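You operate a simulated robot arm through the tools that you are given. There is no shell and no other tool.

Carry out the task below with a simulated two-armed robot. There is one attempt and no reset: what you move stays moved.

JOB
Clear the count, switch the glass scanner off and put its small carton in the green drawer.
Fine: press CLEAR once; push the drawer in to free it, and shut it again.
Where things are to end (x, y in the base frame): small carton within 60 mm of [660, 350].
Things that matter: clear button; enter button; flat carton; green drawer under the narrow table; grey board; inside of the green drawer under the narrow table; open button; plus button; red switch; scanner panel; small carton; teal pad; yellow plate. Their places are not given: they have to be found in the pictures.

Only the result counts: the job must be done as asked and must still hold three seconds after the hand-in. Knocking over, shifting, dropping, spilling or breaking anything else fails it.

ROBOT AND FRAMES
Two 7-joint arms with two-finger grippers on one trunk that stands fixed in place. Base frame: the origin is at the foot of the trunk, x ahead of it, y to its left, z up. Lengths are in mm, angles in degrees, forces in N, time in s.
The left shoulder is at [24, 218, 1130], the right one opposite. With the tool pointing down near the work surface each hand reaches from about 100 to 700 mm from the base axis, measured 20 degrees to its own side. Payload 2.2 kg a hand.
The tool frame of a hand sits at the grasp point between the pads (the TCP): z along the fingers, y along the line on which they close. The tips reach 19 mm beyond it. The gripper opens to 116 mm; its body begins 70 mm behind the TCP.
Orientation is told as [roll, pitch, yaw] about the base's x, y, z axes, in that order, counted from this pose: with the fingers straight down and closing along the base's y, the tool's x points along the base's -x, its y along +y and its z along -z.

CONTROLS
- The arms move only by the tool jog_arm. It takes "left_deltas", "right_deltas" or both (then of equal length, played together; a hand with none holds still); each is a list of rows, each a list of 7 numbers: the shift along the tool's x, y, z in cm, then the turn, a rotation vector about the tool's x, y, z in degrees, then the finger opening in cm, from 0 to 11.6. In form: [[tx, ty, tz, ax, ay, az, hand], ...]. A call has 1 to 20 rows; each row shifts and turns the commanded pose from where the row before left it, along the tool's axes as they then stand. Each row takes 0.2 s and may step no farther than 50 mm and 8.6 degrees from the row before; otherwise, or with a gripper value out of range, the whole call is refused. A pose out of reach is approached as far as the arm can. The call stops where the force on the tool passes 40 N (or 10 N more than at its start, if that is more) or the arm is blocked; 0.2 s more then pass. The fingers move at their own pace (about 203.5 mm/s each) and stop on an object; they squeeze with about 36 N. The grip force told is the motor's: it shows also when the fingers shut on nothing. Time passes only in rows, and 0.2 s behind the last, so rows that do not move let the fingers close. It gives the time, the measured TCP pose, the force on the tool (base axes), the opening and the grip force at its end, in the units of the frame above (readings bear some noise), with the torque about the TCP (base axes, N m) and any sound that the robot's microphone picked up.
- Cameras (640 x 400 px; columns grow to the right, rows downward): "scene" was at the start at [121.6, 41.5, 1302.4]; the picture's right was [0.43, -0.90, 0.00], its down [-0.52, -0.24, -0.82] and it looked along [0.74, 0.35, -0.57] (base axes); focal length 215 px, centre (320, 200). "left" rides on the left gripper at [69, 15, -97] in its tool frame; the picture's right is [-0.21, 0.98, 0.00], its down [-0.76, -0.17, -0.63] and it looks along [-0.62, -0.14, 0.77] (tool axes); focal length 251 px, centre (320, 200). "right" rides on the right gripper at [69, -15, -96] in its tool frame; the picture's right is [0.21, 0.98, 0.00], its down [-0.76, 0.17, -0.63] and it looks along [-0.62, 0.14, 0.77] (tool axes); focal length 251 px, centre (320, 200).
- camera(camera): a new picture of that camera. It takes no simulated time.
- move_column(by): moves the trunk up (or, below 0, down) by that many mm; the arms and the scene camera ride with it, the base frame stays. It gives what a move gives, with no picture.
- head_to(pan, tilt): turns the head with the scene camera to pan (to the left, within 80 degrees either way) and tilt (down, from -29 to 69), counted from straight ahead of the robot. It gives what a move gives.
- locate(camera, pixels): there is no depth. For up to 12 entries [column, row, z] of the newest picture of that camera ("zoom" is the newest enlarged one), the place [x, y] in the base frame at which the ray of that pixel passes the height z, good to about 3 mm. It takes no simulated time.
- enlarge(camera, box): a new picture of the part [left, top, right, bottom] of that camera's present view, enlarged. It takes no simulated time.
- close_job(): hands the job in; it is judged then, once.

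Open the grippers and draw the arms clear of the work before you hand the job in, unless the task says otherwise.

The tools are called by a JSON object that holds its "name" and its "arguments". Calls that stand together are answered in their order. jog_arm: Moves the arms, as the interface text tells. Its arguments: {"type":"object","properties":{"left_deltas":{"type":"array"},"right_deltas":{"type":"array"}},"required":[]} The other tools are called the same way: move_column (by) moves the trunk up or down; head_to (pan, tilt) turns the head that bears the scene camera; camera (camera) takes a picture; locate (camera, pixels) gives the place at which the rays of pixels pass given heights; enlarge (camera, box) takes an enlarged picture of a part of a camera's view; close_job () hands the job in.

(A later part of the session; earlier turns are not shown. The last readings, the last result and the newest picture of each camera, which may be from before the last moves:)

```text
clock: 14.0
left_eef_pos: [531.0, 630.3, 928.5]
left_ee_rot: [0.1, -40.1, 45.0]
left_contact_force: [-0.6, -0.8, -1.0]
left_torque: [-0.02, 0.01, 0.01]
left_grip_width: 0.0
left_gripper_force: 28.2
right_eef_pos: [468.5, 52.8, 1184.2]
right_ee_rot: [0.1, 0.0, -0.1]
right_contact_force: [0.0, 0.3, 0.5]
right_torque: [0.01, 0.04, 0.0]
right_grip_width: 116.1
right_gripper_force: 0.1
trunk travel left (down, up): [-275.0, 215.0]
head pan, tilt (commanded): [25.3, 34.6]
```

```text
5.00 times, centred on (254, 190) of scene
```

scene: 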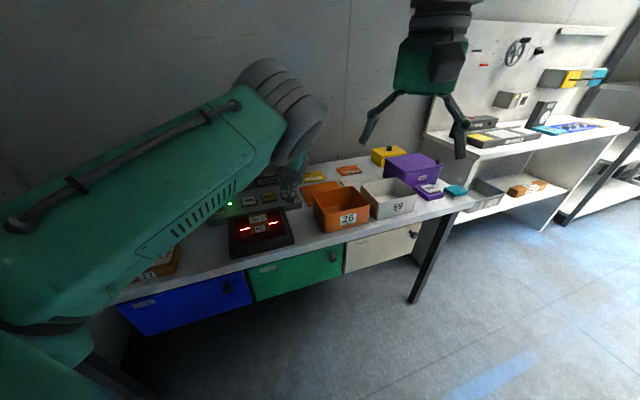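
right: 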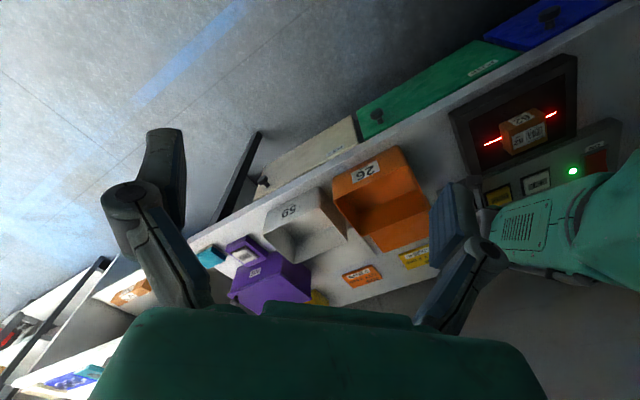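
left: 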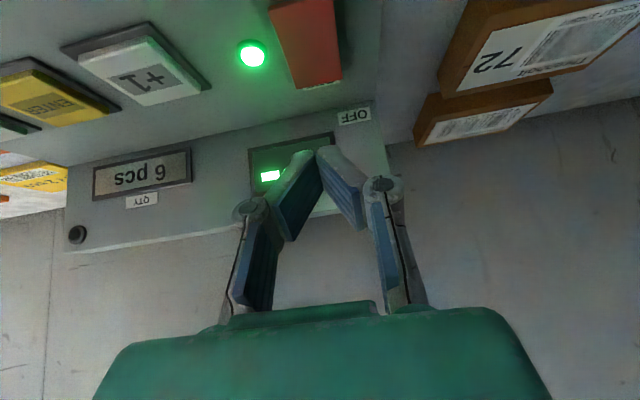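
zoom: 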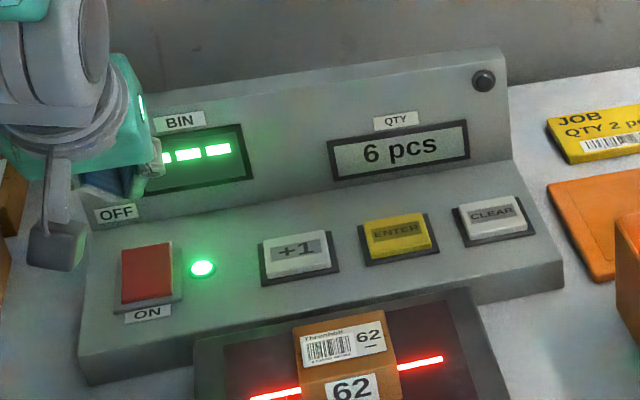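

CLEAR is up and QTY still shows 6 pcs. I zoom on the red rocker (305,45 in the left picture) to see which end is raised.

{"name": "enlarge", "arguments": {"camera": "left", "box": [220, 0, 420, 125]}}

{"name": "enlarge", "arguments": {"camera": "scene", "box": [200, 185, 248, 215]}}

{"name": "enlarge", "arguments": {"camera": "right", "box": [540, 110, 640, 190]}}

```text
3.20 times, centred on (320, 62) of left
```

zoom: 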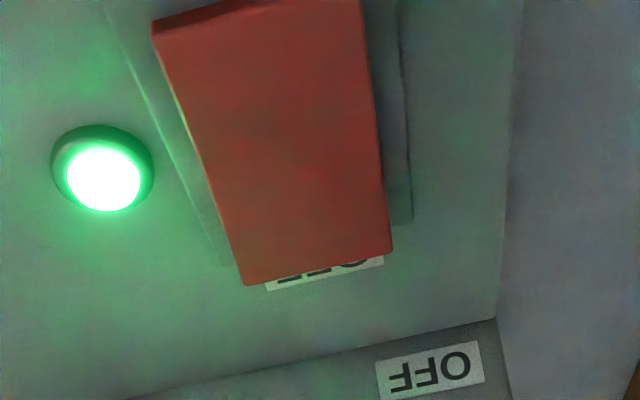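

```text
13.33 times, centred on (224, 200) of scene
```

zoom: 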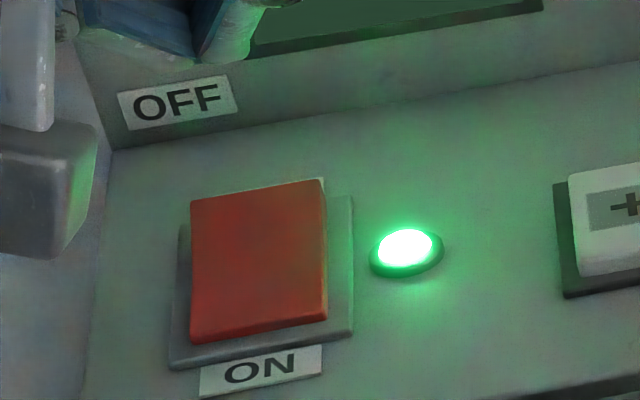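

```text
5.00 times, centred on (590, 150) of right
```

zoom: 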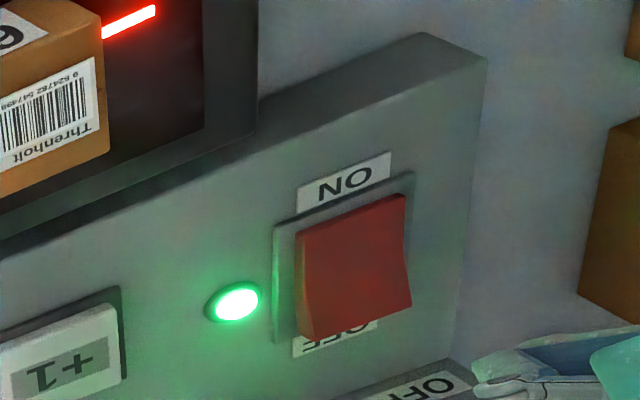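

The rocker's back (OFF) end is raised and its front (ON) end is down. I locate the back edge midpoint (left 319.4,83.8; scene 219.3,199.3) at several heights.

{"name": "locate", "arguments": {"camera": "left", "pixels": [[319.4, 83.8, 845], [319.4, 83.8, 850], [319.4, 83.8, 855], [319.4, 83.8, 860], [319.4, 83.8, 865]]}}

{"name": "locate", "arguments": {"camera": "scene", "pixels": [[219.3, 199.3, 845], [219.3, 199.3, 850], [219.3, 199.3, 855], [219.3, 199.3, 860], [219.3, 199.3, 865], [219.35, 209.7, 840], [219.35, 209.7, 845], [219.35, 209.7, 850]]}}

{"name": "locate", "arguments": {"camera": "right", "pixels": [[597.9, 175, 845], [597.9, 175, 850], [597.9, 175, 855], [597.9, 175, 860], [597.9, 175, 865]]}}

```text
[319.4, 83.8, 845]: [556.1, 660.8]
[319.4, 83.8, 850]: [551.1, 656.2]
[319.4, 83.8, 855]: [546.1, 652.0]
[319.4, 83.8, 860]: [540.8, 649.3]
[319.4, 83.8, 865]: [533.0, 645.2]
```

```text
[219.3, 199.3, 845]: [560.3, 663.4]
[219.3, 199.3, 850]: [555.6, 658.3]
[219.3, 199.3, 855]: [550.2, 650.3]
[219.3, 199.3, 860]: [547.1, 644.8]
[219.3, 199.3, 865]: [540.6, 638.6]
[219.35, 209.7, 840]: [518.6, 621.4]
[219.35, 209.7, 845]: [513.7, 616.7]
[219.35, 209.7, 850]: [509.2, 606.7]
```

```text
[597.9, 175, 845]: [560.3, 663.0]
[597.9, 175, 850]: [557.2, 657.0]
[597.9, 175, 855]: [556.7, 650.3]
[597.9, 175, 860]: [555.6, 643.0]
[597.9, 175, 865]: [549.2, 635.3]
```

Rocker back edge is at about (553,655,852), front edge about (516,618,842). Switching off is needed anyway and will also tell me whether the panel displays are live, so I approach a point just in from the OFF end.

{"name": "jog_arm", "arguments": {"left_deltas": [[0.8, 0.095, 2.265, 0, 0, 0, 0], [0.8, 0.095, 2.265, 0, 0, 0, 0], [0, 0, 0, 0, 0, 0, 0]]}}

{"name": "enlarge", "arguments": {"camera": "left", "box": [220, 40, 420, 165]}}

{"name": "enlarge", "arguments": {"camera": "right", "box": [500, 90, 640, 210]}}

```text
clock: 14.8
left_eef_pos: [540.3, 645.2, 882.8]
left_ee_rot: [-0.3, -40.1, 45.2]
left_contact_force: [0.5, 1.0, 0.1]
left_torque: [0.05, -0.03, -0.05]
left_grip_width: 0.2
left_gripper_force: 28.3
right_eef_pos: [467.3, 54.3, 1185.0]
right_ee_rot: [0.0, -0.2, -0.1]
right_contact_force: [-0.2, 0.2, 0.6]
right_torque: [0.02, -0.01, 0.02]
right_grip_width: 116.0
right_gripper_force: 0.1
trunk travel left (down, up): [-275.0, 215.0]
head pan, tilt (commanded): [25.3, 34.6]
```

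```text
3.20 times, centred on (320, 102) of left
```

zoom: 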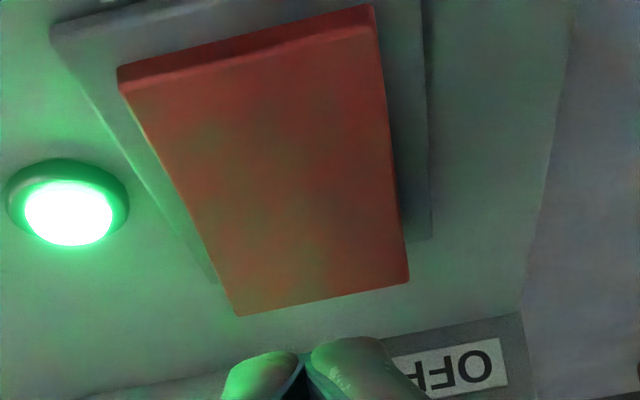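

```text
3.33 times, centred on (570, 150) of right
```

zoom: 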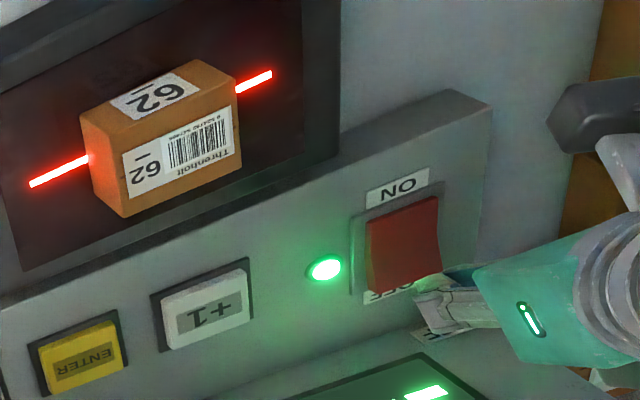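

The tip would land right at the back edge; I shift 8 mm outward (−n), 3 mm along +y tool, and 6 mm down.

{"name": "jog_arm", "arguments": {"left_deltas": [[0.5, 0.15, -0.03, 0, 0, 0, 0], [0.5, 0.15, -0.03, 0, 0, 0, 0], [0, 0, 0, 0, 0, 0, 0]]}}

{"name": "enlarge", "arguments": {"camera": "left", "box": [220, 40, 420, 165]}}

```text
clock: 15.6
left_eef_pos: [533.9, 642.0, 877.5]
left_ee_rot: [-0.1, -40.1, 45.1]
left_contact_force: [0.1, 0.2, 0.3]
left_torque: [-0.04, -0.01, 0.04]
left_grip_width: 0.0
left_gripper_force: 28.7
right_eef_pos: [467.7, 54.9, 1184.3]
right_ee_rot: [0.1, -0.1, 0.0]
right_contact_force: [0.5, 0.0, 0.3]
right_torque: [-0.01, 0.0, 0.02]
right_grip_width: 116.1
right_gripper_force: 0.0
trunk travel left (down, up): [-275.0, 215.0]
head pan, tilt (commanded): [25.3, 34.6]
```

```text
3.20 times, centred on (320, 102) of left
```

zoom: 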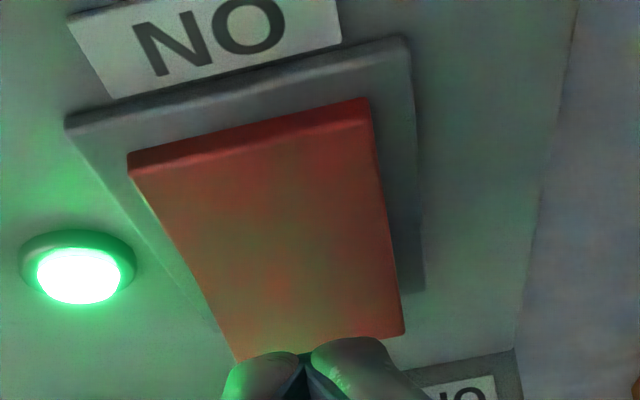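

The tip now projects onto the rocker's OFF end. I step down 2 mm at a time, watching force and sound.

{"name": "jog_arm", "arguments": {"left_deltas": [[0.129, 0, 0.153, 0, 0, 0, 0], [0.129, 0, 0.153, 0, 0, 0, 0], [0.129, 0, 0.153, 0, 0, 0, 0]]}}

{"name": "enlarge", "arguments": {"camera": "left", "box": [220, 40, 420, 165]}}

```text
clock: 16.4
left_eef_pos: [533.7, 639.8, 871.2]
left_ee_rot: [0.0, -40.1, 45.2]
left_contact_force: [-0.5, -0.6, 0.5]
left_torque: [-0.01, -0.04, 0.04]
left_grip_width: 0.2
left_gripper_force: 28.6
right_eef_pos: [467.6, 54.3, 1185.2]
right_ee_rot: [0.1, 0.0, 0.0]
right_contact_force: [-0.2, -0.2, -0.6]
right_torque: [-0.02, -0.05, -0.03]
right_grip_width: 116.0
right_gripper_force: 0.1
trunk travel left (down, up): [-275.0, 215.0]
head pan, tilt (commanded): [25.3, 34.6]
```

```text
3.20 times, centred on (320, 102) of left
```

zoom: 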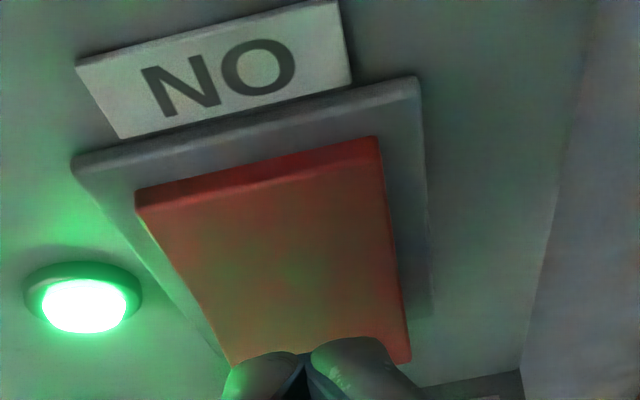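

Not in contact yet (force ~0.5 N). I go on in 2 mm steps.

{"name": "jog_arm", "arguments": {"left_deltas": [[0.129, 0, 0.153, 0, 0, 0, 0], [0.129, 0, 0.153, 0, 0, 0, 0], [0.129, 0, 0.153, 0, 0, 0, 0]]}}

{"name": "enlarge", "arguments": {"camera": "left", "box": [220, 40, 420, 165]}}

{"name": "enlarge", "arguments": {"camera": "scene", "box": [190, 150, 318, 230]}}

```text
clock: 17.2
left_eef_pos: [534.2, 640.5, 865.9]
left_ee_rot: [-0.1, -40.3, 45.1]
left_contact_force: [-0.5, 0.2, -0.9]
left_torque: [-0.03, -0.02, 0.0]
left_grip_width: 0.2
left_gripper_force: 28.5
right_eef_pos: [468.3, 51.7, 1185.0]
right_ee_rot: [-0.1, -0.1, -0.1]
right_contact_force: [-0.7, 0.3, 0.8]
right_torque: [-0.03, 0.0, 0.01]
right_grip_width: 116.0
right_gripper_force: 0.0
trunk travel left (down, up): [-275.0, 215.0]
head pan, tilt (commanded): [25.3, 34.6]
```

```text
3.20 times, centred on (320, 102) of left
```

zoom: 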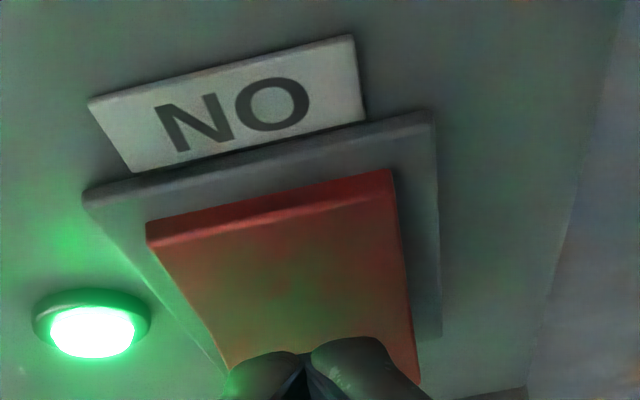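

```text
5.00 times, centred on (254, 190) of scene
```

zoom: 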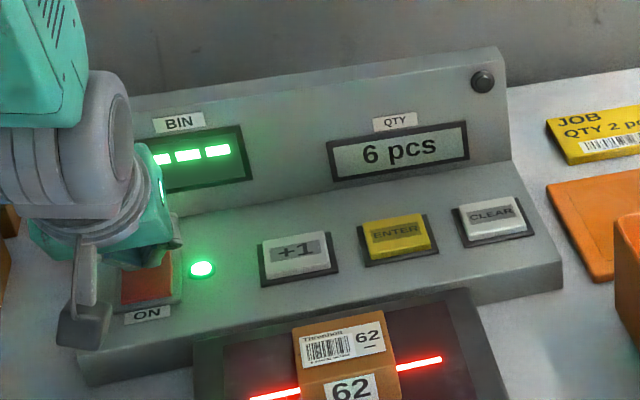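

Still no contact at TCP z=866. I continue down in 2 mm steps.

{"name": "jog_arm", "arguments": {"left_deltas": [[0.129, 0, 0.153, 0, 0, 0, 0], [0.129, 0, 0.153, 0, 0, 0, 0]]}}

{"name": "enlarge", "arguments": {"camera": "left", "box": [220, 40, 420, 165]}}

```text
clock: 17.8
left_eef_pos: [534.5, 639.7, 862.3]
left_ee_rot: [-0.1, -40.1, 45.0]
left_contact_force: [-0.2, 0.1, -0.5]
left_torque: [-0.01, -0.03, 0.02]
left_grip_width: 0.0
left_gripper_force: 28.4
right_eef_pos: [468.4, 52.8, 1185.6]
right_ee_rot: [0.0, -0.2, 0.0]
right_contact_force: [-0.2, -0.9, 0.3]
right_torque: [0.0, -0.01, -0.03]
right_grip_width: 116.3
right_gripper_force: 0.0
trunk travel left (down, up): [-275.0, 215.0]
head pan, tilt (commanded): [25.3, 34.6]
```

```text
3.20 times, centred on (320, 102) of left
```

zoom: 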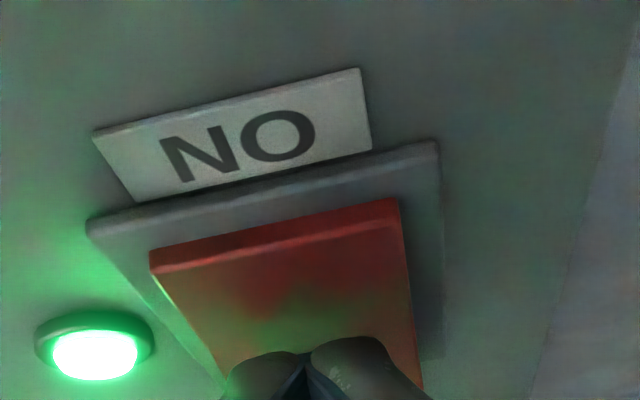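

The tip end is about at (543,648,848), just above the rocker's back part. I keep stepping down 2 mm.

{"name": "jog_arm", "arguments": {"left_deltas": [[0.129, 0, 0.153, 0, 0, 0, 0], [0.129, 0, 0.153, 0, 0, 0, 0]]}}

{"name": "enlarge", "arguments": {"camera": "left", "box": [220, 40, 420, 165]}}

```text
clock: 18.4
left_eef_pos: [535.4, 639.9, 861.1]
left_ee_rot: [-0.2, -40.6, 45.1]
left_contact_force: [-1.3, 4.0, 16.6]
left_torque: [0.14, -0.02, 0.03]
left_grip_width: 5.9
left_gripper_force: 28.2
right_eef_pos: [465.1, 51.5, 1186.1]
right_ee_rot: [0.1, -0.1, 0.1]
right_contact_force: [-1.0, 0.1, 0.6]
right_torque: [-0.04, 0.01, 0.0]
right_grip_width: 115.9
right_gripper_force: 0.0
trunk travel left (down, up): [-275.0, 215.0]
head pan, tilt (commanded): [25.3, 34.6]
```

```text
3.20 times, centred on (320, 102) of left
```

zoom: 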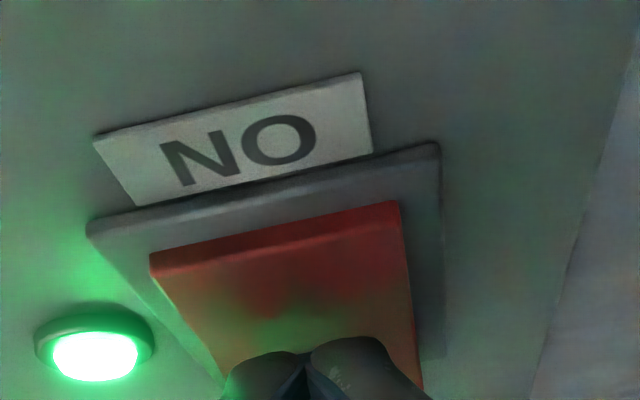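

Contact now: Fz=16.6 N and the rocker has not flipped. I push 2 mm more at a time.

{"name": "jog_arm", "arguments": {"left_deltas": [[0.129, 0, 0.153, 0, 0, 0, 0]]}}

{"name": "enlarge", "arguments": {"camera": "left", "box": [220, 40, 420, 165]}}

```text
clock: 18.8
left_eef_pos: [533.9, 639.5, 861.9]
left_ee_rot: [-0.1, -40.7, 45.0]
left_contact_force: [-1.7, 6.9, 30.6]
left_torque: [0.26, 0.03, 0.01]
left_grip_width: 5.8
left_gripper_force: 28.4
right_eef_pos: [464.5, 50.8, 1186.3]
right_ee_rot: [0.2, -0.2, 0.0]
right_contact_force: [-0.1, -0.2, 0.1]
right_torque: [0.0, 0.02, -0.04]
right_grip_width: 116.1
right_gripper_force: 0.0
trunk travel left (down, up): [-275.0, 215.0]
head pan, tilt (commanded): [25.3, 34.6]
```

```text
3.20 times, centred on (320, 102) of left
```

zoom: 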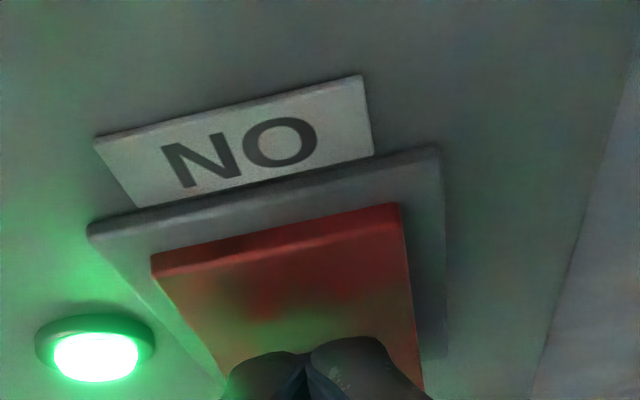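

Force 30 N with no motion; the torque puts the contact at about (534,644), i.e. only ~5 mm behind the rocker's middle (near its pivot). I lift, shift 13 mm further inward, and come down again on the OFF end.

{"name": "jog_arm", "arguments": {"left_deltas": [[-0.6, 0, -0.7, 0, 0, 0, 0], [-0.7, 0, -0.8, 0, 0, 0, 0], [-0.5, -0.15, 0.42, 0, 0, 0, 0], [-0.5, -0.15, 0.42, 0, 0, 0, 0], [0, 0, 0, 0, 0, 0, 0]]}}

{"name": "enlarge", "arguments": {"camera": "left", "box": [220, 40, 420, 165]}}

```text
clock: 20.0
left_eef_pos: [545.1, 648.4, 875.7]
left_ee_rot: [-0.2, -40.1, 45.1]
left_contact_force: [0.5, -0.1, 0.0]
left_torque: [-0.01, 0.0, 0.03]
left_grip_width: 0.0
left_gripper_force: 28.7
right_eef_pos: [466.4, 53.2, 1184.9]
right_ee_rot: [0.0, -0.1, 0.0]
right_contact_force: [-0.7, 0.6, -0.2]
right_torque: [0.01, -0.01, -0.01]
right_grip_width: 116.0
right_gripper_force: 0.0
trunk travel left (down, up): [-275.0, 215.0]
head pan, tilt (commanded): [25.3, 34.6]
```

```text
3.20 times, centred on (320, 102) of left
```

zoom: 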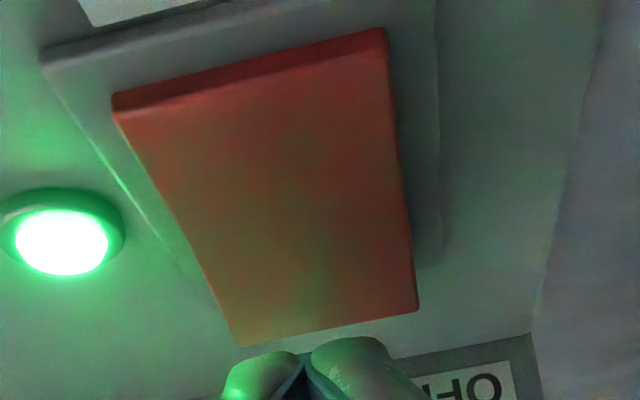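

Contact would now be about n=847 with the back edge at n≈854 — good. I step down 2 mm at a time.

{"name": "jog_arm", "arguments": {"left_deltas": [[0.129, 0, 0.153, 0, 0, 0, 0], [0.129, 0, 0.153, 0, 0, 0, 0], [0.129, 0, 0.153, 0, 0, 0, 0], [0.129, 0, 0.153, 0, 0, 0, 0]]}}

{"name": "enlarge", "arguments": {"camera": "left", "box": [220, 40, 420, 165]}}

```text
clock: 21.0
left_eef_pos: [545.8, 647.7, 866.4]
left_ee_rot: [-0.1, -40.2, 45.1]
left_contact_force: [-0.1, -0.1, 0.5]
left_torque: [-0.02, 0.02, -0.01]
left_grip_width: 0.1
left_gripper_force: 28.8
right_eef_pos: [467.7, 54.4, 1184.1]
right_ee_rot: [-0.1, -0.1, 0.0]
right_contact_force: [0.6, 0.7, 0.5]
right_torque: [0.01, -0.01, -0.01]
right_grip_width: 115.9
right_gripper_force: 0.1
trunk travel left (down, up): [-275.0, 215.0]
head pan, tilt (commanded): [25.3, 34.6]
```

```text
3.20 times, centred on (320, 102) of left
```

zoom: 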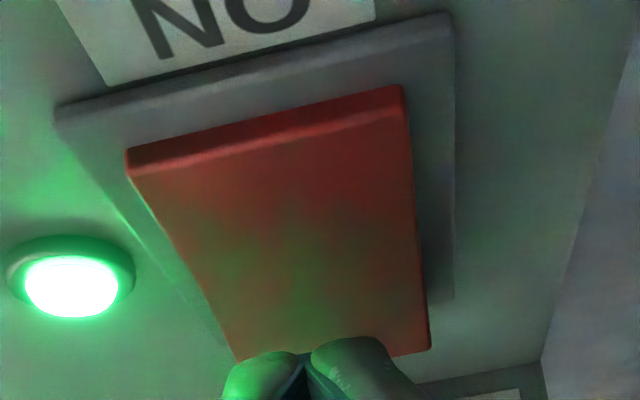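

Still free at TCP z=866. I continue down 2 mm per row.

{"name": "jog_arm", "arguments": {"left_deltas": [[0.129, 0, 0.153, 0, 0, 0, 0], [0.129, 0, 0.153, 0, 0, 0, 0]]}}

{"name": "enlarge", "arguments": {"camera": "left", "box": [220, 40, 420, 165]}}

```text
clock: 21.6
left_eef_pos: [545.1, 647.8, 863.3]
left_ee_rot: [0.0, -40.1, 45.1]
left_contact_force: [0.2, -0.8, -0.9]
left_torque: [0.03, -0.01, -0.03]
left_grip_width: 0.0
left_gripper_force: 27.9
right_eef_pos: [468.4, 52.9, 1185.6]
right_ee_rot: [0.0, -0.1, 0.0]
right_contact_force: [0.0, -0.2, 0.0]
right_torque: [0.07, 0.02, 0.03]
right_grip_width: 116.4
right_gripper_force: 0.1
trunk travel left (down, up): [-275.0, 215.0]
head pan, tilt (commanded): [25.3, 34.6]
```

```text
3.20 times, centred on (320, 102) of left
```

zoom: 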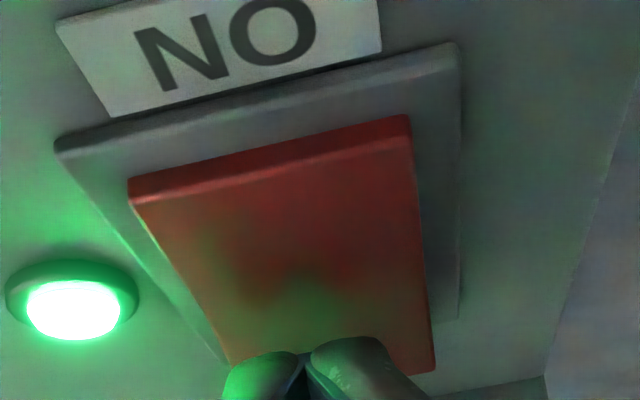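

No contact yet; I continue with two more 2 mm steps.

{"name": "jog_arm", "arguments": {"left_deltas": [[0.129, 0, 0.153, 0, 0, 0, 0], [0.129, 0, 0.153, 0, 0, 0, 0]]}}

{"name": "enlarge", "arguments": {"camera": "left", "box": [220, 40, 420, 165]}}

```text
clock: 22.2
left_eef_pos: [545.4, 647.7, 861.8]
left_ee_rot: [-0.1, -40.2, 45.1]
left_contact_force: [-1.0, -0.1, 5.8]
left_torque: [0.02, -0.02, -0.01]
left_grip_width: 6.2
left_gripper_force: 28.2
right_eef_pos: [467.7, 52.2, 1185.5]
right_ee_rot: [0.1, -0.1, 0.0]
right_contact_force: [0.5, 1.0, 0.3]
right_torque: [-0.01, 0.0, -0.01]
right_grip_width: 116.1
right_gripper_force: 0.1
trunk travel left (down, up): [-275.0, 215.0]
head pan, tilt (commanded): [25.3, 34.6]
heard: click
```

```text
3.20 times, centred on (320, 102) of left
```

zoom: 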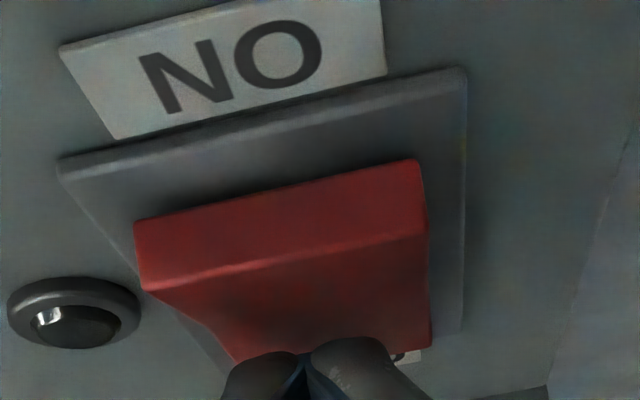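

Click, the rocker flipped and the LED went dark. I lift away and read the displays.

{"name": "jog_arm", "arguments": {"left_deltas": [[-0.386, 0, -0.46, 0, 0, 0, 0], [-0.643, 0, -0.766, 0, 0, 0, 0], [-1.29, 0, -1.53, 0, 0, 0, 0], [0, 0, 0, 0, 0, 0, 0]]}}

{"name": "enlarge", "arguments": {"camera": "scene", "box": [190, 150, 318, 230]}}

{"name": "camera", "arguments": {"camera": "left"}}

```text
clock: 23.2
left_eef_pos: [545.1, 646.8, 895.9]
left_ee_rot: [-0.1, -40.1, 45.0]
left_contact_force: [0.2, -0.1, 0.1]
left_torque: [-0.03, 0.03, 0.0]
left_grip_width: 0.0
left_gripper_force: 28.4
right_eef_pos: [467.6, 51.4, 1184.4]
right_ee_rot: [0.0, -0.2, 0.0]
right_contact_force: [-0.2, 0.0, -0.6]
right_torque: [0.0, -0.01, 0.01]
right_grip_width: 116.0
right_gripper_force: 0.1
trunk travel left (down, up): [-275.0, 215.0]
head pan, tilt (commanded): [25.3, 34.6]
```

```text
5.00 times, centred on (254, 190) of scene
```

zoom: 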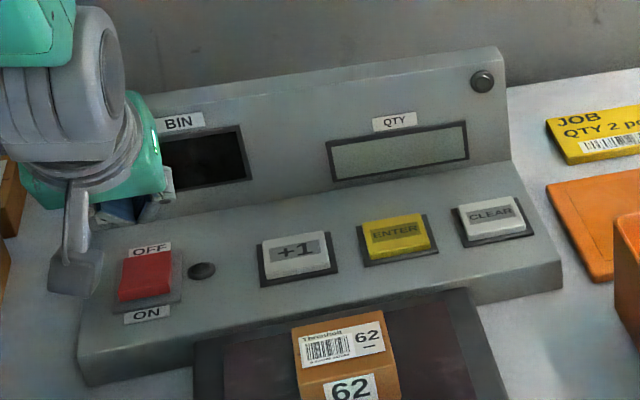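

```text
taken
```

left: 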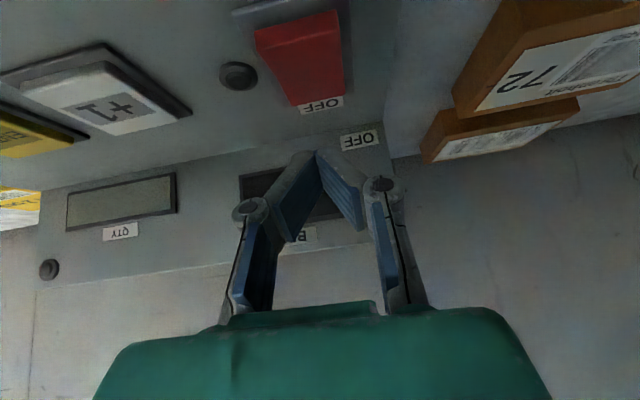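

The displays are live (QTY blanked when off), so "6 pcs" after the CLEAR click meant the count probably was not cleared. I will switch back on at the front (ON) end to read the count: moving 36 mm outward and down to TCP z≈875.

{"name": "jog_arm", "arguments": {"left_deltas": [[2.05, 0, -0.35, 0, 0, 0, 0], [2.05, 0, -0.35, 0, 0, 0, 0], [0, 0, 0, 0, 0, 0, 0]]}}

{"name": "enlarge", "arguments": {"camera": "left", "box": [220, 40, 420, 165]}}

{"name": "enlarge", "arguments": {"camera": "scene", "box": [170, 160, 298, 240]}}

```text
clock: 24.0
left_eef_pos: [519.9, 621.8, 874.2]
left_ee_rot: [0.0, -40.0, 45.1]
left_contact_force: [-0.1, 0.1, 0.5]
left_torque: [0.01, -0.01, -0.01]
left_grip_width: 0.0
left_gripper_force: 27.8
right_eef_pos: [466.9, 52.0, 1183.8]
right_ee_rot: [0.0, -0.1, -0.1]
right_contact_force: [-0.3, 0.3, -0.4]
right_torque: [-0.02, -0.01, 0.03]
right_grip_width: 116.0
right_gripper_force: 0.1
trunk travel left (down, up): [-275.0, 215.0]
head pan, tilt (commanded): [25.3, 34.6]
```

```text
3.20 times, centred on (320, 102) of left
```

zoom: 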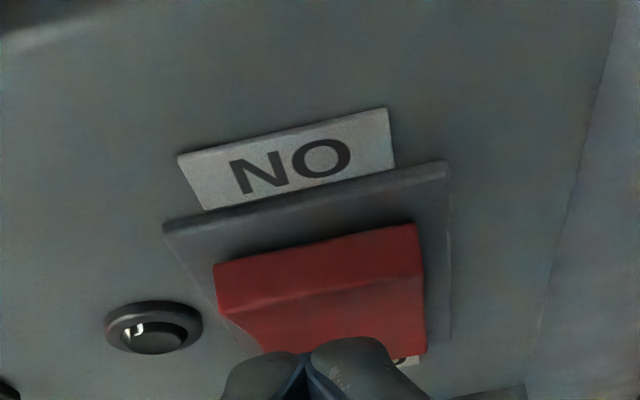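

```text
5.00 times, centred on (234, 200) of scene
```

zoom: 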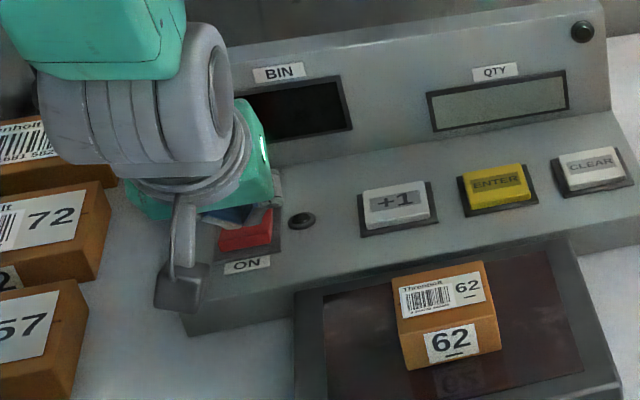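

The tip is over the raised front end of the rocker. I step down 2 mm per row.

{"name": "jog_arm", "arguments": {"left_deltas": [[0.129, 0, 0.153, 0, 0, 0, 0], [0.129, 0, 0.153, 0, 0, 0, 0], [0.129, 0, 0.153, 0, 0, 0, 0]]}}

{"name": "enlarge", "arguments": {"camera": "left", "box": [220, 40, 420, 165]}}

```text
clock: 24.8
left_eef_pos: [521.4, 621.4, 868.2]
left_ee_rot: [-0.1, -40.1, 45.1]
left_contact_force: [-0.1, -0.2, 0.2]
left_torque: [-0.01, 0.0, 0.01]
left_grip_width: 0.0
left_gripper_force: 28.2
right_eef_pos: [468.1, 52.6, 1185.6]
right_ee_rot: [0.0, -0.2, 0.0]
right_contact_force: [-0.3, -0.1, -0.4]
right_torque: [0.0, 0.02, -0.02]
right_grip_width: 116.0
right_gripper_force: 0.0
trunk travel left (down, up): [-275.0, 215.0]
head pan, tilt (commanded): [25.3, 34.6]
```

```text
3.20 times, centred on (320, 102) of left
```

zoom: 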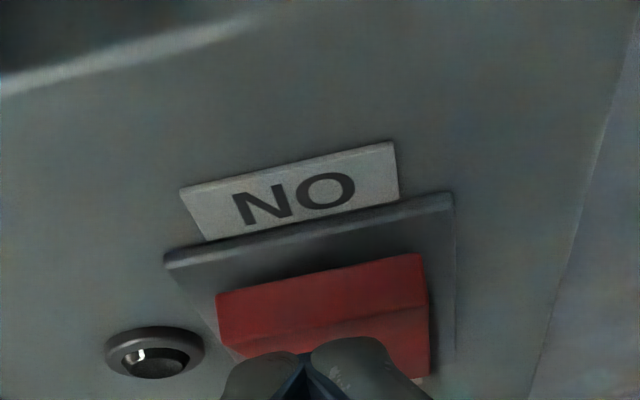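

Projected contact would fall right at the front crease of the rocker, so I shift 5 mm inward and keep stepping down.

{"name": "jog_arm", "arguments": {"left_deltas": [[-0.38, -0.1, 0.32, 0, 0, 0, 0], [0.129, 0, 0.153, 0, 0, 0, 0], [0.129, 0, 0.153, 0, 0, 0, 0]]}}

{"name": "enlarge", "arguments": {"camera": "left", "box": [220, 40, 420, 165]}}

```text
clock: 25.6
left_eef_pos: [523.7, 624.7, 865.4]
left_ee_rot: [-0.2, -40.1, 45.2]
left_contact_force: [-1.0, 0.1, 0.3]
left_torque: [0.03, 0.02, -0.03]
left_grip_width: 5.8
left_gripper_force: 28.0
right_eef_pos: [467.0, 53.7, 1184.6]
right_ee_rot: [-0.1, -0.1, -0.1]
right_contact_force: [-0.8, -0.7, -0.7]
right_torque: [0.0, 0.01, 0.01]
right_grip_width: 116.2
right_gripper_force: 0.1
trunk travel left (down, up): [-275.0, 215.0]
head pan, tilt (commanded): [25.3, 34.6]
```

```text
3.20 times, centred on (320, 102) of left
```

zoom: 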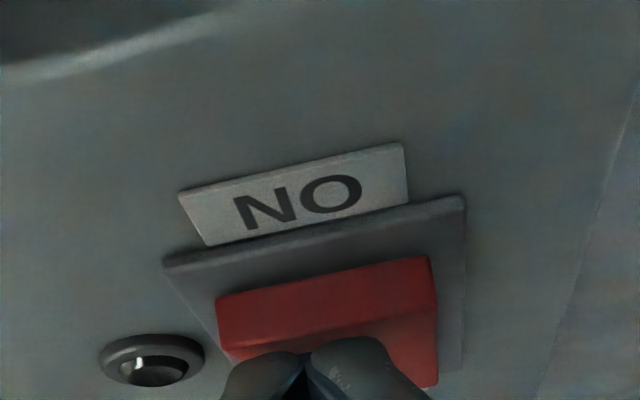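

The jaw reading (5.8 mm) shows touch. I push down 2 mm more, twice.

{"name": "jog_arm", "arguments": {"left_deltas": [[0.129, 0, 0.153, 0, 0, 0, 0], [0.129, 0, 0.153, 0, 0, 0, 0]]}}

{"name": "enlarge", "arguments": {"camera": "left", "box": [220, 40, 420, 165]}}

{"name": "enlarge", "arguments": {"camera": "scene", "box": [190, 150, 318, 230]}}

```text
clock: 26.2
left_eef_pos: [523.6, 624.4, 861.0]
left_ee_rot: [-0.2, -40.1, 45.0]
left_contact_force: [-0.6, 0.1, 0.1]
left_torque: [-0.03, -0.01, 0.02]
left_grip_width: 0.0
left_gripper_force: 28.1
right_eef_pos: [469.0, 52.5, 1184.8]
right_ee_rot: [0.0, 0.0, 0.0]
right_contact_force: [0.3, 0.5, 0.0]
right_torque: [-0.01, 0.01, -0.02]
right_grip_width: 115.8
right_gripper_force: 0.0
trunk travel left (down, up): [-275.0, 215.0]
head pan, tilt (commanded): [25.3, 34.6]
heard: click
```

```text
3.20 times, centred on (320, 102) of left
```

zoom: 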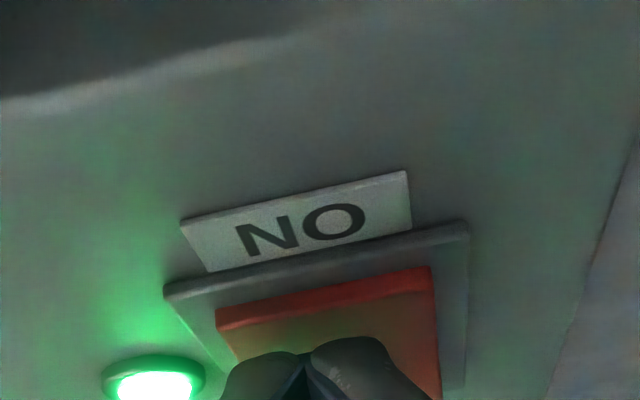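

```text
5.00 times, centred on (254, 190) of scene
```

zoom: 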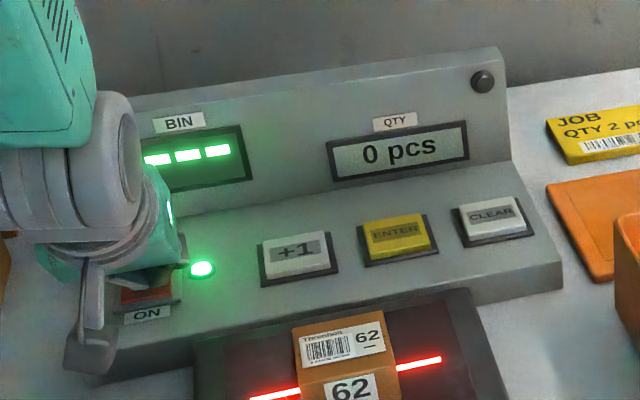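

On power-up QTY reads "0 pcs": the single audible CLEAR actuation stands and the count is zero, so I will not press CLEAR again. Now I lift, return over the OFF end (TCP ≈ (545,648)) and switch off for good.

{"name": "jog_arm", "arguments": {"left_deltas": [[-0.6, 0, -0.7, 0, 0, 0, 0], [-0.6, 0, -0.7, 0, 0, 0, 0], [-1.22, 0.05, 1.02, 0, 0, 0, 0], [-1.22, 0.05, 1.02, 0, 0, 0, 0], [0, 0, 0, 0, 0, 0, 0]]}}

{"name": "enlarge", "arguments": {"camera": "left", "box": [220, 40, 420, 165]}}

{"name": "camera", "arguments": {"camera": "scene"}}

```text
clock: 27.4
left_eef_pos: [547.0, 648.2, 880.5]
left_ee_rot: [0.0, -40.2, 45.1]
left_contact_force: [0.3, 0.1, 0.3]
left_torque: [-0.02, -0.02, -0.01]
left_grip_width: 0.0
left_gripper_force: 28.7
right_eef_pos: [466.9, 53.3, 1184.7]
right_ee_rot: [0.0, -0.1, 0.0]
right_contact_force: [0.3, 0.1, 0.5]
right_torque: [0.05, 0.03, 0.0]
right_grip_width: 116.1
right_gripper_force: 0.1
trunk travel left (down, up): [-275.0, 215.0]
head pan, tilt (commanded): [25.3, 34.6]
```

```text
3.20 times, centred on (320, 102) of left
```

zoom: 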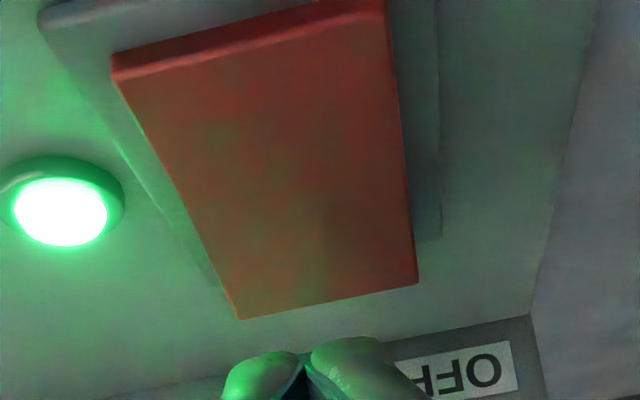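

```text
taken
```

scene: 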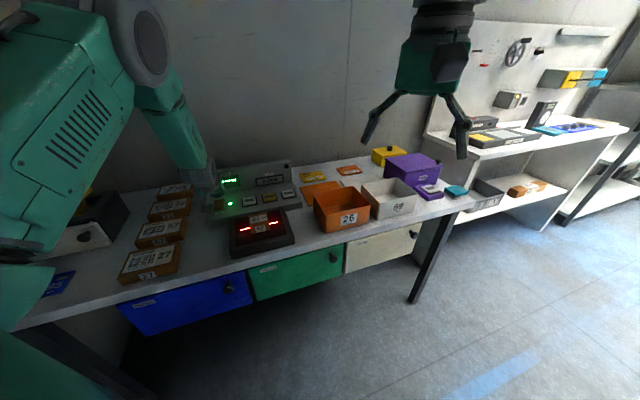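

Positioned over the OFF end as before. I descend 14 mm then continue in small steps until it clicks.

{"name": "jog_arm", "arguments": {"left_deltas": [[0.3, 0, 0.357, 0, 0, 0, 0], [0.3, 0, 0.357, 0, 0, 0, 0], [0.3, 0, 0.357, 0, 0, 0, 0], [0.129, 0, 0.153, 0, 0, 0, 0], [0.129, 0, 0.153, 0, 0, 0, 0]]}}

{"name": "enlarge", "arguments": {"camera": "left", "box": [220, 40, 420, 165]}}

```text
clock: 28.6
left_eef_pos: [545.0, 647.7, 861.3]
left_ee_rot: [-0.1, -40.1, 45.0]
left_contact_force: [-0.6, -0.6, 0.9]
left_torque: [0.03, -0.02, -0.01]
left_grip_width: 0.1
left_gripper_force: 28.5
right_eef_pos: [467.4, 52.8, 1185.7]
right_ee_rot: [0.1, -0.2, 0.0]
right_contact_force: [0.3, 0.6, -0.4]
right_torque: [0.01, 0.0, -0.01]
right_grip_width: 115.9
right_gripper_force: 0.0
trunk travel left (down, up): [-275.0, 215.0]
head pan, tilt (commanded): [25.3, 34.6]
heard: click
```

```text
3.20 times, centred on (320, 102) of left
```

zoom: 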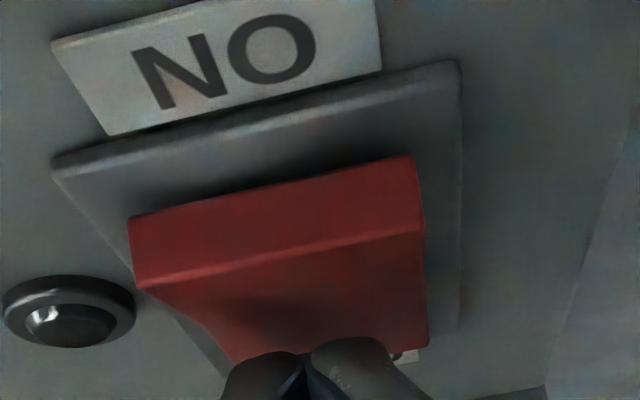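

Scanner is off again (LED dark). I lift the left hand away, return it to pointing down near the carton, and at the same time bring the right hand (yaw 45°, tilt 45°) to a viewing position outside the green drawer's knob.

{"name": "jog_arm", "arguments": {"left_deltas": [[-0.386, 0, -0.46, 0, 0, 0, 0], [-3.0, 0, -3.58, 0, 0, 0, 0], [-3.0, 0, -3.58, 0, 0, 0, 0], [0, 0, 0, 0, 8, 0, 0], [0, 0, 0, 0, 8, 0, 0], [0, 0, 0, 0, 8, 0, 0], [0, 0, 0, 0, 8, 0, 0], [0, 0, 0, 0, 8, 0, 0], [4.0, -2.16, -0.98, 0, 0, 0, 0], [4.0, -2.16, -0.98, 0, 0, 0, 0], [4.0, -2.16, -0.98, 0, 0, 0, 0], [4.0, -2.16, -0.98, 0, 0, 0, 2], [4.0, -2.16, -0.98, 0, 0, 0, 4], [0, 0, 0, 0, 0, 0, 6], [0, 0, 0, 0, 0, 0, 8], [0, 0, 0, 0, 0, 0, 10], [0, 0, 0, 0, 0, 0, 10], [0, 0, 0, 0, 0, 0, 10], [0, 0, 0, 0, 0, 0, 10], [0, 0, 0, 0, 0, 0, 10]], "right_deltas": [[0, 0, 0, 0, 0, -7.5, 11.6], [0, 0, 0, 0, 0, -7.5, 11.6], [0, 0, 0, 0, 0, -7.5, 11.6], [0, 0, 0, 0, 0, -7.5, 11.6], [0, 0, 0, 0, 0, -7.5, 11.6], [0, 0, 0, 0, 0, -7.5, 11.6], [0, 0, 0, 0, -7.5, 0, 11.6], [0, 0, 0, 0, -7.5, 0, 11.6], [0, 0, 0, 0, -7.5, 0, 11.6], [0, 0, 0, 0, -7.5, 0, 11.6], [0, 0, 0, 0, -7.5, 0, 11.6], [0, 0, 0, 0, -7.5, 0, 11.6], [2.34, 0.425, 3.69, 0, 0, 0, 10], [2.34, 0.425, 3.69, 0, 0, 0, 8], [2.34, 0.425, 3.69, 0, 0, 0, 8], [2.34, 0.425, 3.69, 0, 0, 0, 8], [2.34, 0.425, 3.69, 0, 0, 0, 8], [2.34, 0.425, 3.69, 0, 0, 0, 8], [2.34, 0.425, 3.69, 0, 0, 0, 8], [2.34, 0.425, 3.69, 0, 0, 0, 8]]}}

{"name": "camera", "arguments": {"camera": "right"}}

{"name": "camera", "arguments": {"camera": "scene"}}

{"name": "camera", "arguments": {"camera": "left"}}

```text
clock: 32.8
left_eef_pos: [480.9, 432.7, 1009.6]
left_ee_rot: [0.0, 0.0, 44.9]
left_contact_force: [0.3, 0.6, -0.3]
left_torque: [-0.02, -0.01, 0.01]
left_grip_width: 100.3
left_gripper_force: 0.1
right_eef_pos: [505.7, 128.5, 847.6]
right_ee_rot: [0.2, -45.5, 43.8]
right_contact_force: [-0.2, 0.3, 0.1]
right_torque: [-0.01, 0.01, 0.01]
right_grip_width: 79.9
right_gripper_force: 0.1
trunk travel left (down, up): [-275.0, 215.0]
head pan, tilt (commanded): [25.3, 34.6]
```

```text
taken
```

right: 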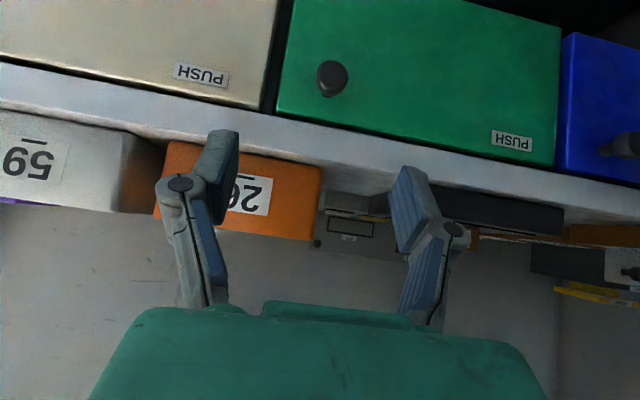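

```text
taken
```

scene: 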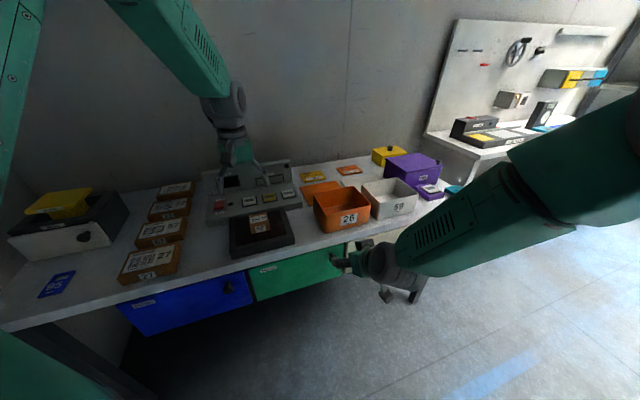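

```text
taken
```

left: 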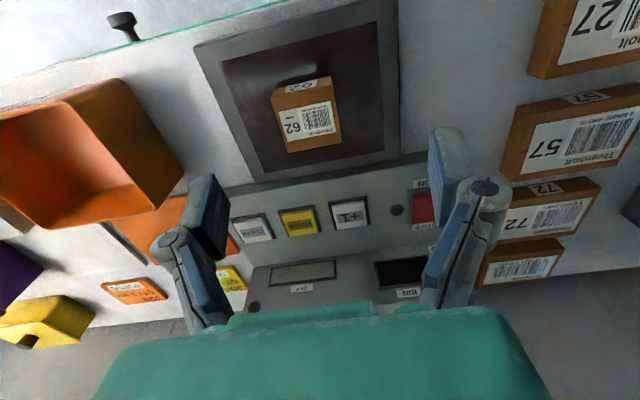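

The right camera sees the green front with its knob at (331,77) and PUSH at (512,140). I zoom on the knob and locate it.

{"name": "enlarge", "arguments": {"camera": "right", "box": [260, 20, 420, 120]}}

{"name": "locate", "arguments": {"camera": "right", "pixels": [[331, 77, 730], [331, 77, 735], [331, 77, 740], [331, 77, 745], [512, 140, 730], [512, 140, 740], [560, 165, 770], [560, 165, 780], [276, 112, 770], [276, 112, 780]]}}

{"name": "enlarge", "arguments": {"camera": "scene", "box": [290, 210, 420, 300]}}

```text
4.00 times, centred on (340, 70) of right
```

zoom: 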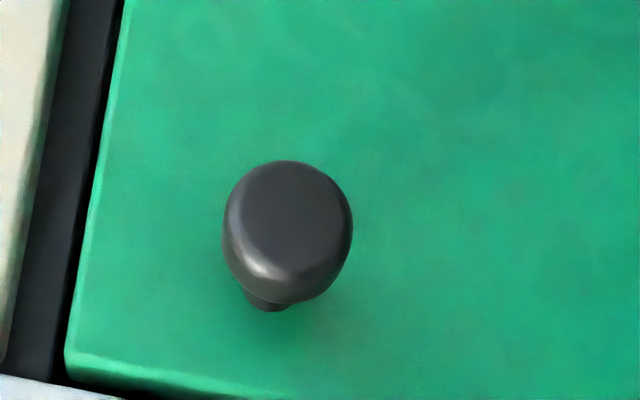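

```text
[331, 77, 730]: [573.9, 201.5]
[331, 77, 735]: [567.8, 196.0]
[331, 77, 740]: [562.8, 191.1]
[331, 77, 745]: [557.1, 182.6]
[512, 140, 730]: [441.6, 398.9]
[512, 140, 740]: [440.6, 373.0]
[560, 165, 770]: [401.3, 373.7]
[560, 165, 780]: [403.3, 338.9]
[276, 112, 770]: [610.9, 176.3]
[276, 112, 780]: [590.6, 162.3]
```

```text
4.44 times, centred on (355, 255) of scene
```

zoom: 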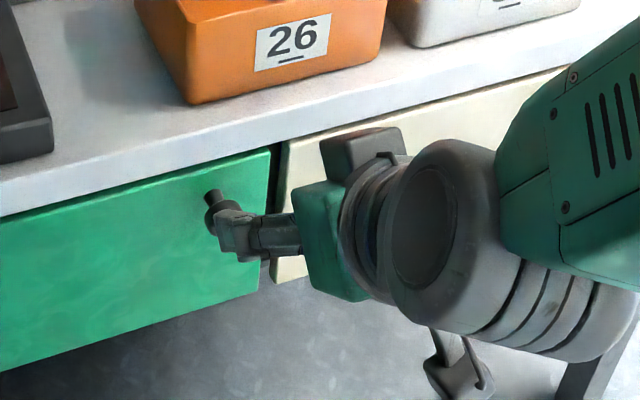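

Knob head centre is about (570,203,735), 30 mm across, 28 mm proud of the face (n≈575). I advance 90 mm along the fingers with small lateral corrections and re-check.

{"name": "jog_arm", "arguments": {"right_deltas": [[0.5, 0.4, 4.5, 0, 0, 0, 8], [0.5, 0.4, 4.5, 0, 0, 0, 8], [0, 0, 0, 0, 0, 0, 8]]}}

{"name": "camera", "arguments": {"camera": "right"}}

{"name": "enlarge", "arguments": {"camera": "scene", "box": [290, 210, 420, 300]}}

```text
clock: 33.6
left_eef_pos: [479.6, 431.3, 1008.1]
left_ee_rot: [-0.1, -0.2, 45.1]
left_contact_force: [0.1, 0.1, 0.8]
left_torque: [-0.02, -0.01, -0.02]
left_grip_width: 100.2
left_gripper_force: 0.0
right_eef_pos: [531.4, 177.1, 772.7]
right_ee_rot: [-0.2, -45.0, 45.3]
right_contact_force: [-0.7, 0.4, 0.0]
right_torque: [-0.02, -0.02, -0.01]
right_grip_width: 80.2
right_gripper_force: 0.0
trunk travel left (down, up): [-275.0, 215.0]
head pan, tilt (commanded): [25.3, 34.6]
```

```text
taken
```

right: 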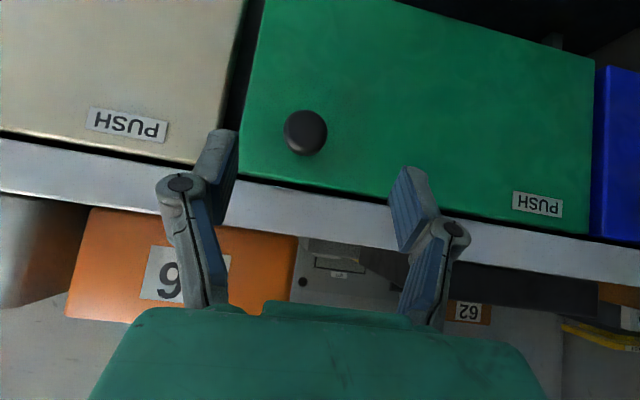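

```text
4.44 times, centred on (355, 255) of scene
```

zoom: 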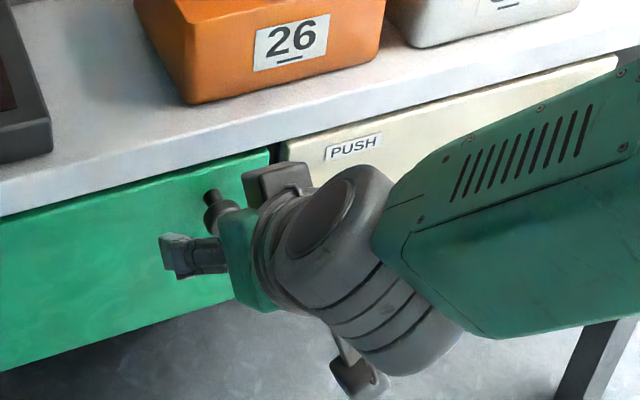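

Now the knob is at (305,131) in the right picture, slightly left of the finger midline. I locate it from here.

{"name": "locate", "arguments": {"camera": "right", "pixels": [[305, 131, 730], [305, 131, 735], [305, 131, 740], [305, 131, 745]]}}

{"name": "enlarge", "arguments": {"camera": "right", "box": [200, 80, 440, 230]}}

```text
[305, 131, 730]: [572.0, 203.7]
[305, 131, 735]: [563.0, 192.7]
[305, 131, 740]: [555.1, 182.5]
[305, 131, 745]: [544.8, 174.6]
```

```text
2.67 times, centred on (320, 155) of right
```

zoom: 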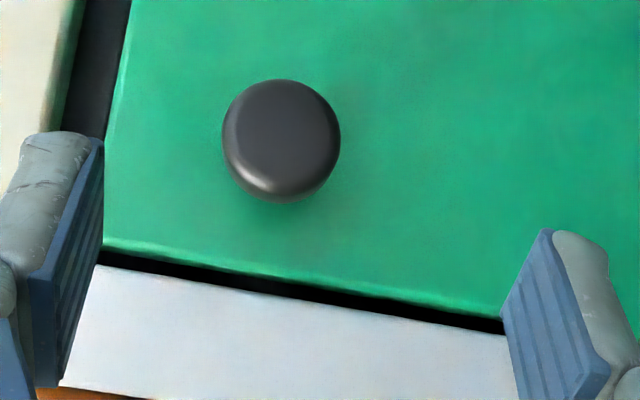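

Knob head refined to about (573,203,731). I align sideways −11 mm and advance 63 mm so the pads straddle the knob head, then check before closing.

{"name": "jog_arm", "arguments": {"right_deltas": [[-0.37, -1.12, 1.3, 0, 0, 0, 8], [0, 0, 2.5, 0, 0, 0, 8], [0, 0, 2.47, 0, 0, 0, 8], [0, 0, 0, 0, 0, 0, 8]]}}

{"name": "camera", "arguments": {"camera": "right"}}

{"name": "enlarge", "arguments": {"camera": "scene", "box": [290, 210, 420, 300]}}

```text
clock: 34.6
left_eef_pos: [479.7, 430.4, 1008.8]
left_ee_rot: [-0.1, -0.2, 45.0]
left_contact_force: [-0.1, -0.8, -0.4]
left_torque: [-0.02, 0.0, 0.02]
left_grip_width: 99.7
left_gripper_force: 0.0
right_eef_pos: [575.3, 202.6, 731.4]
right_ee_rot: [0.1, -45.1, 45.1]
right_contact_force: [0.7, 0.4, 1.0]
right_torque: [-0.02, -0.02, 0.04]
right_grip_width: 80.1
right_gripper_force: 0.0
trunk travel left (down, up): [-275.0, 215.0]
head pan, tilt (commanded): [25.3, 34.6]
```

```text
taken
```

right: 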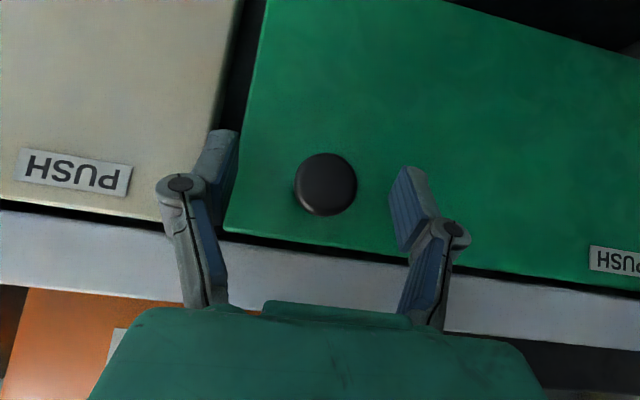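

```text
4.44 times, centred on (355, 255) of scene
```

zoom: 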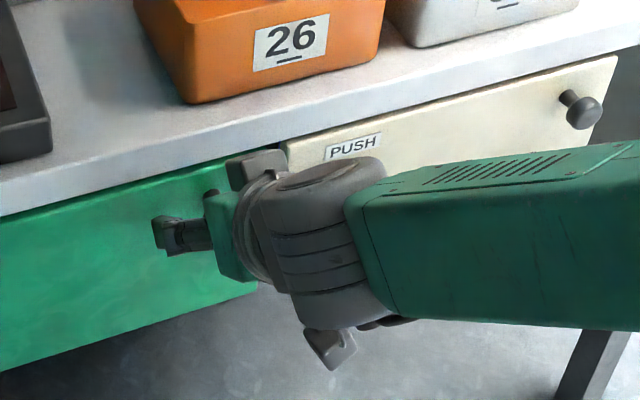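

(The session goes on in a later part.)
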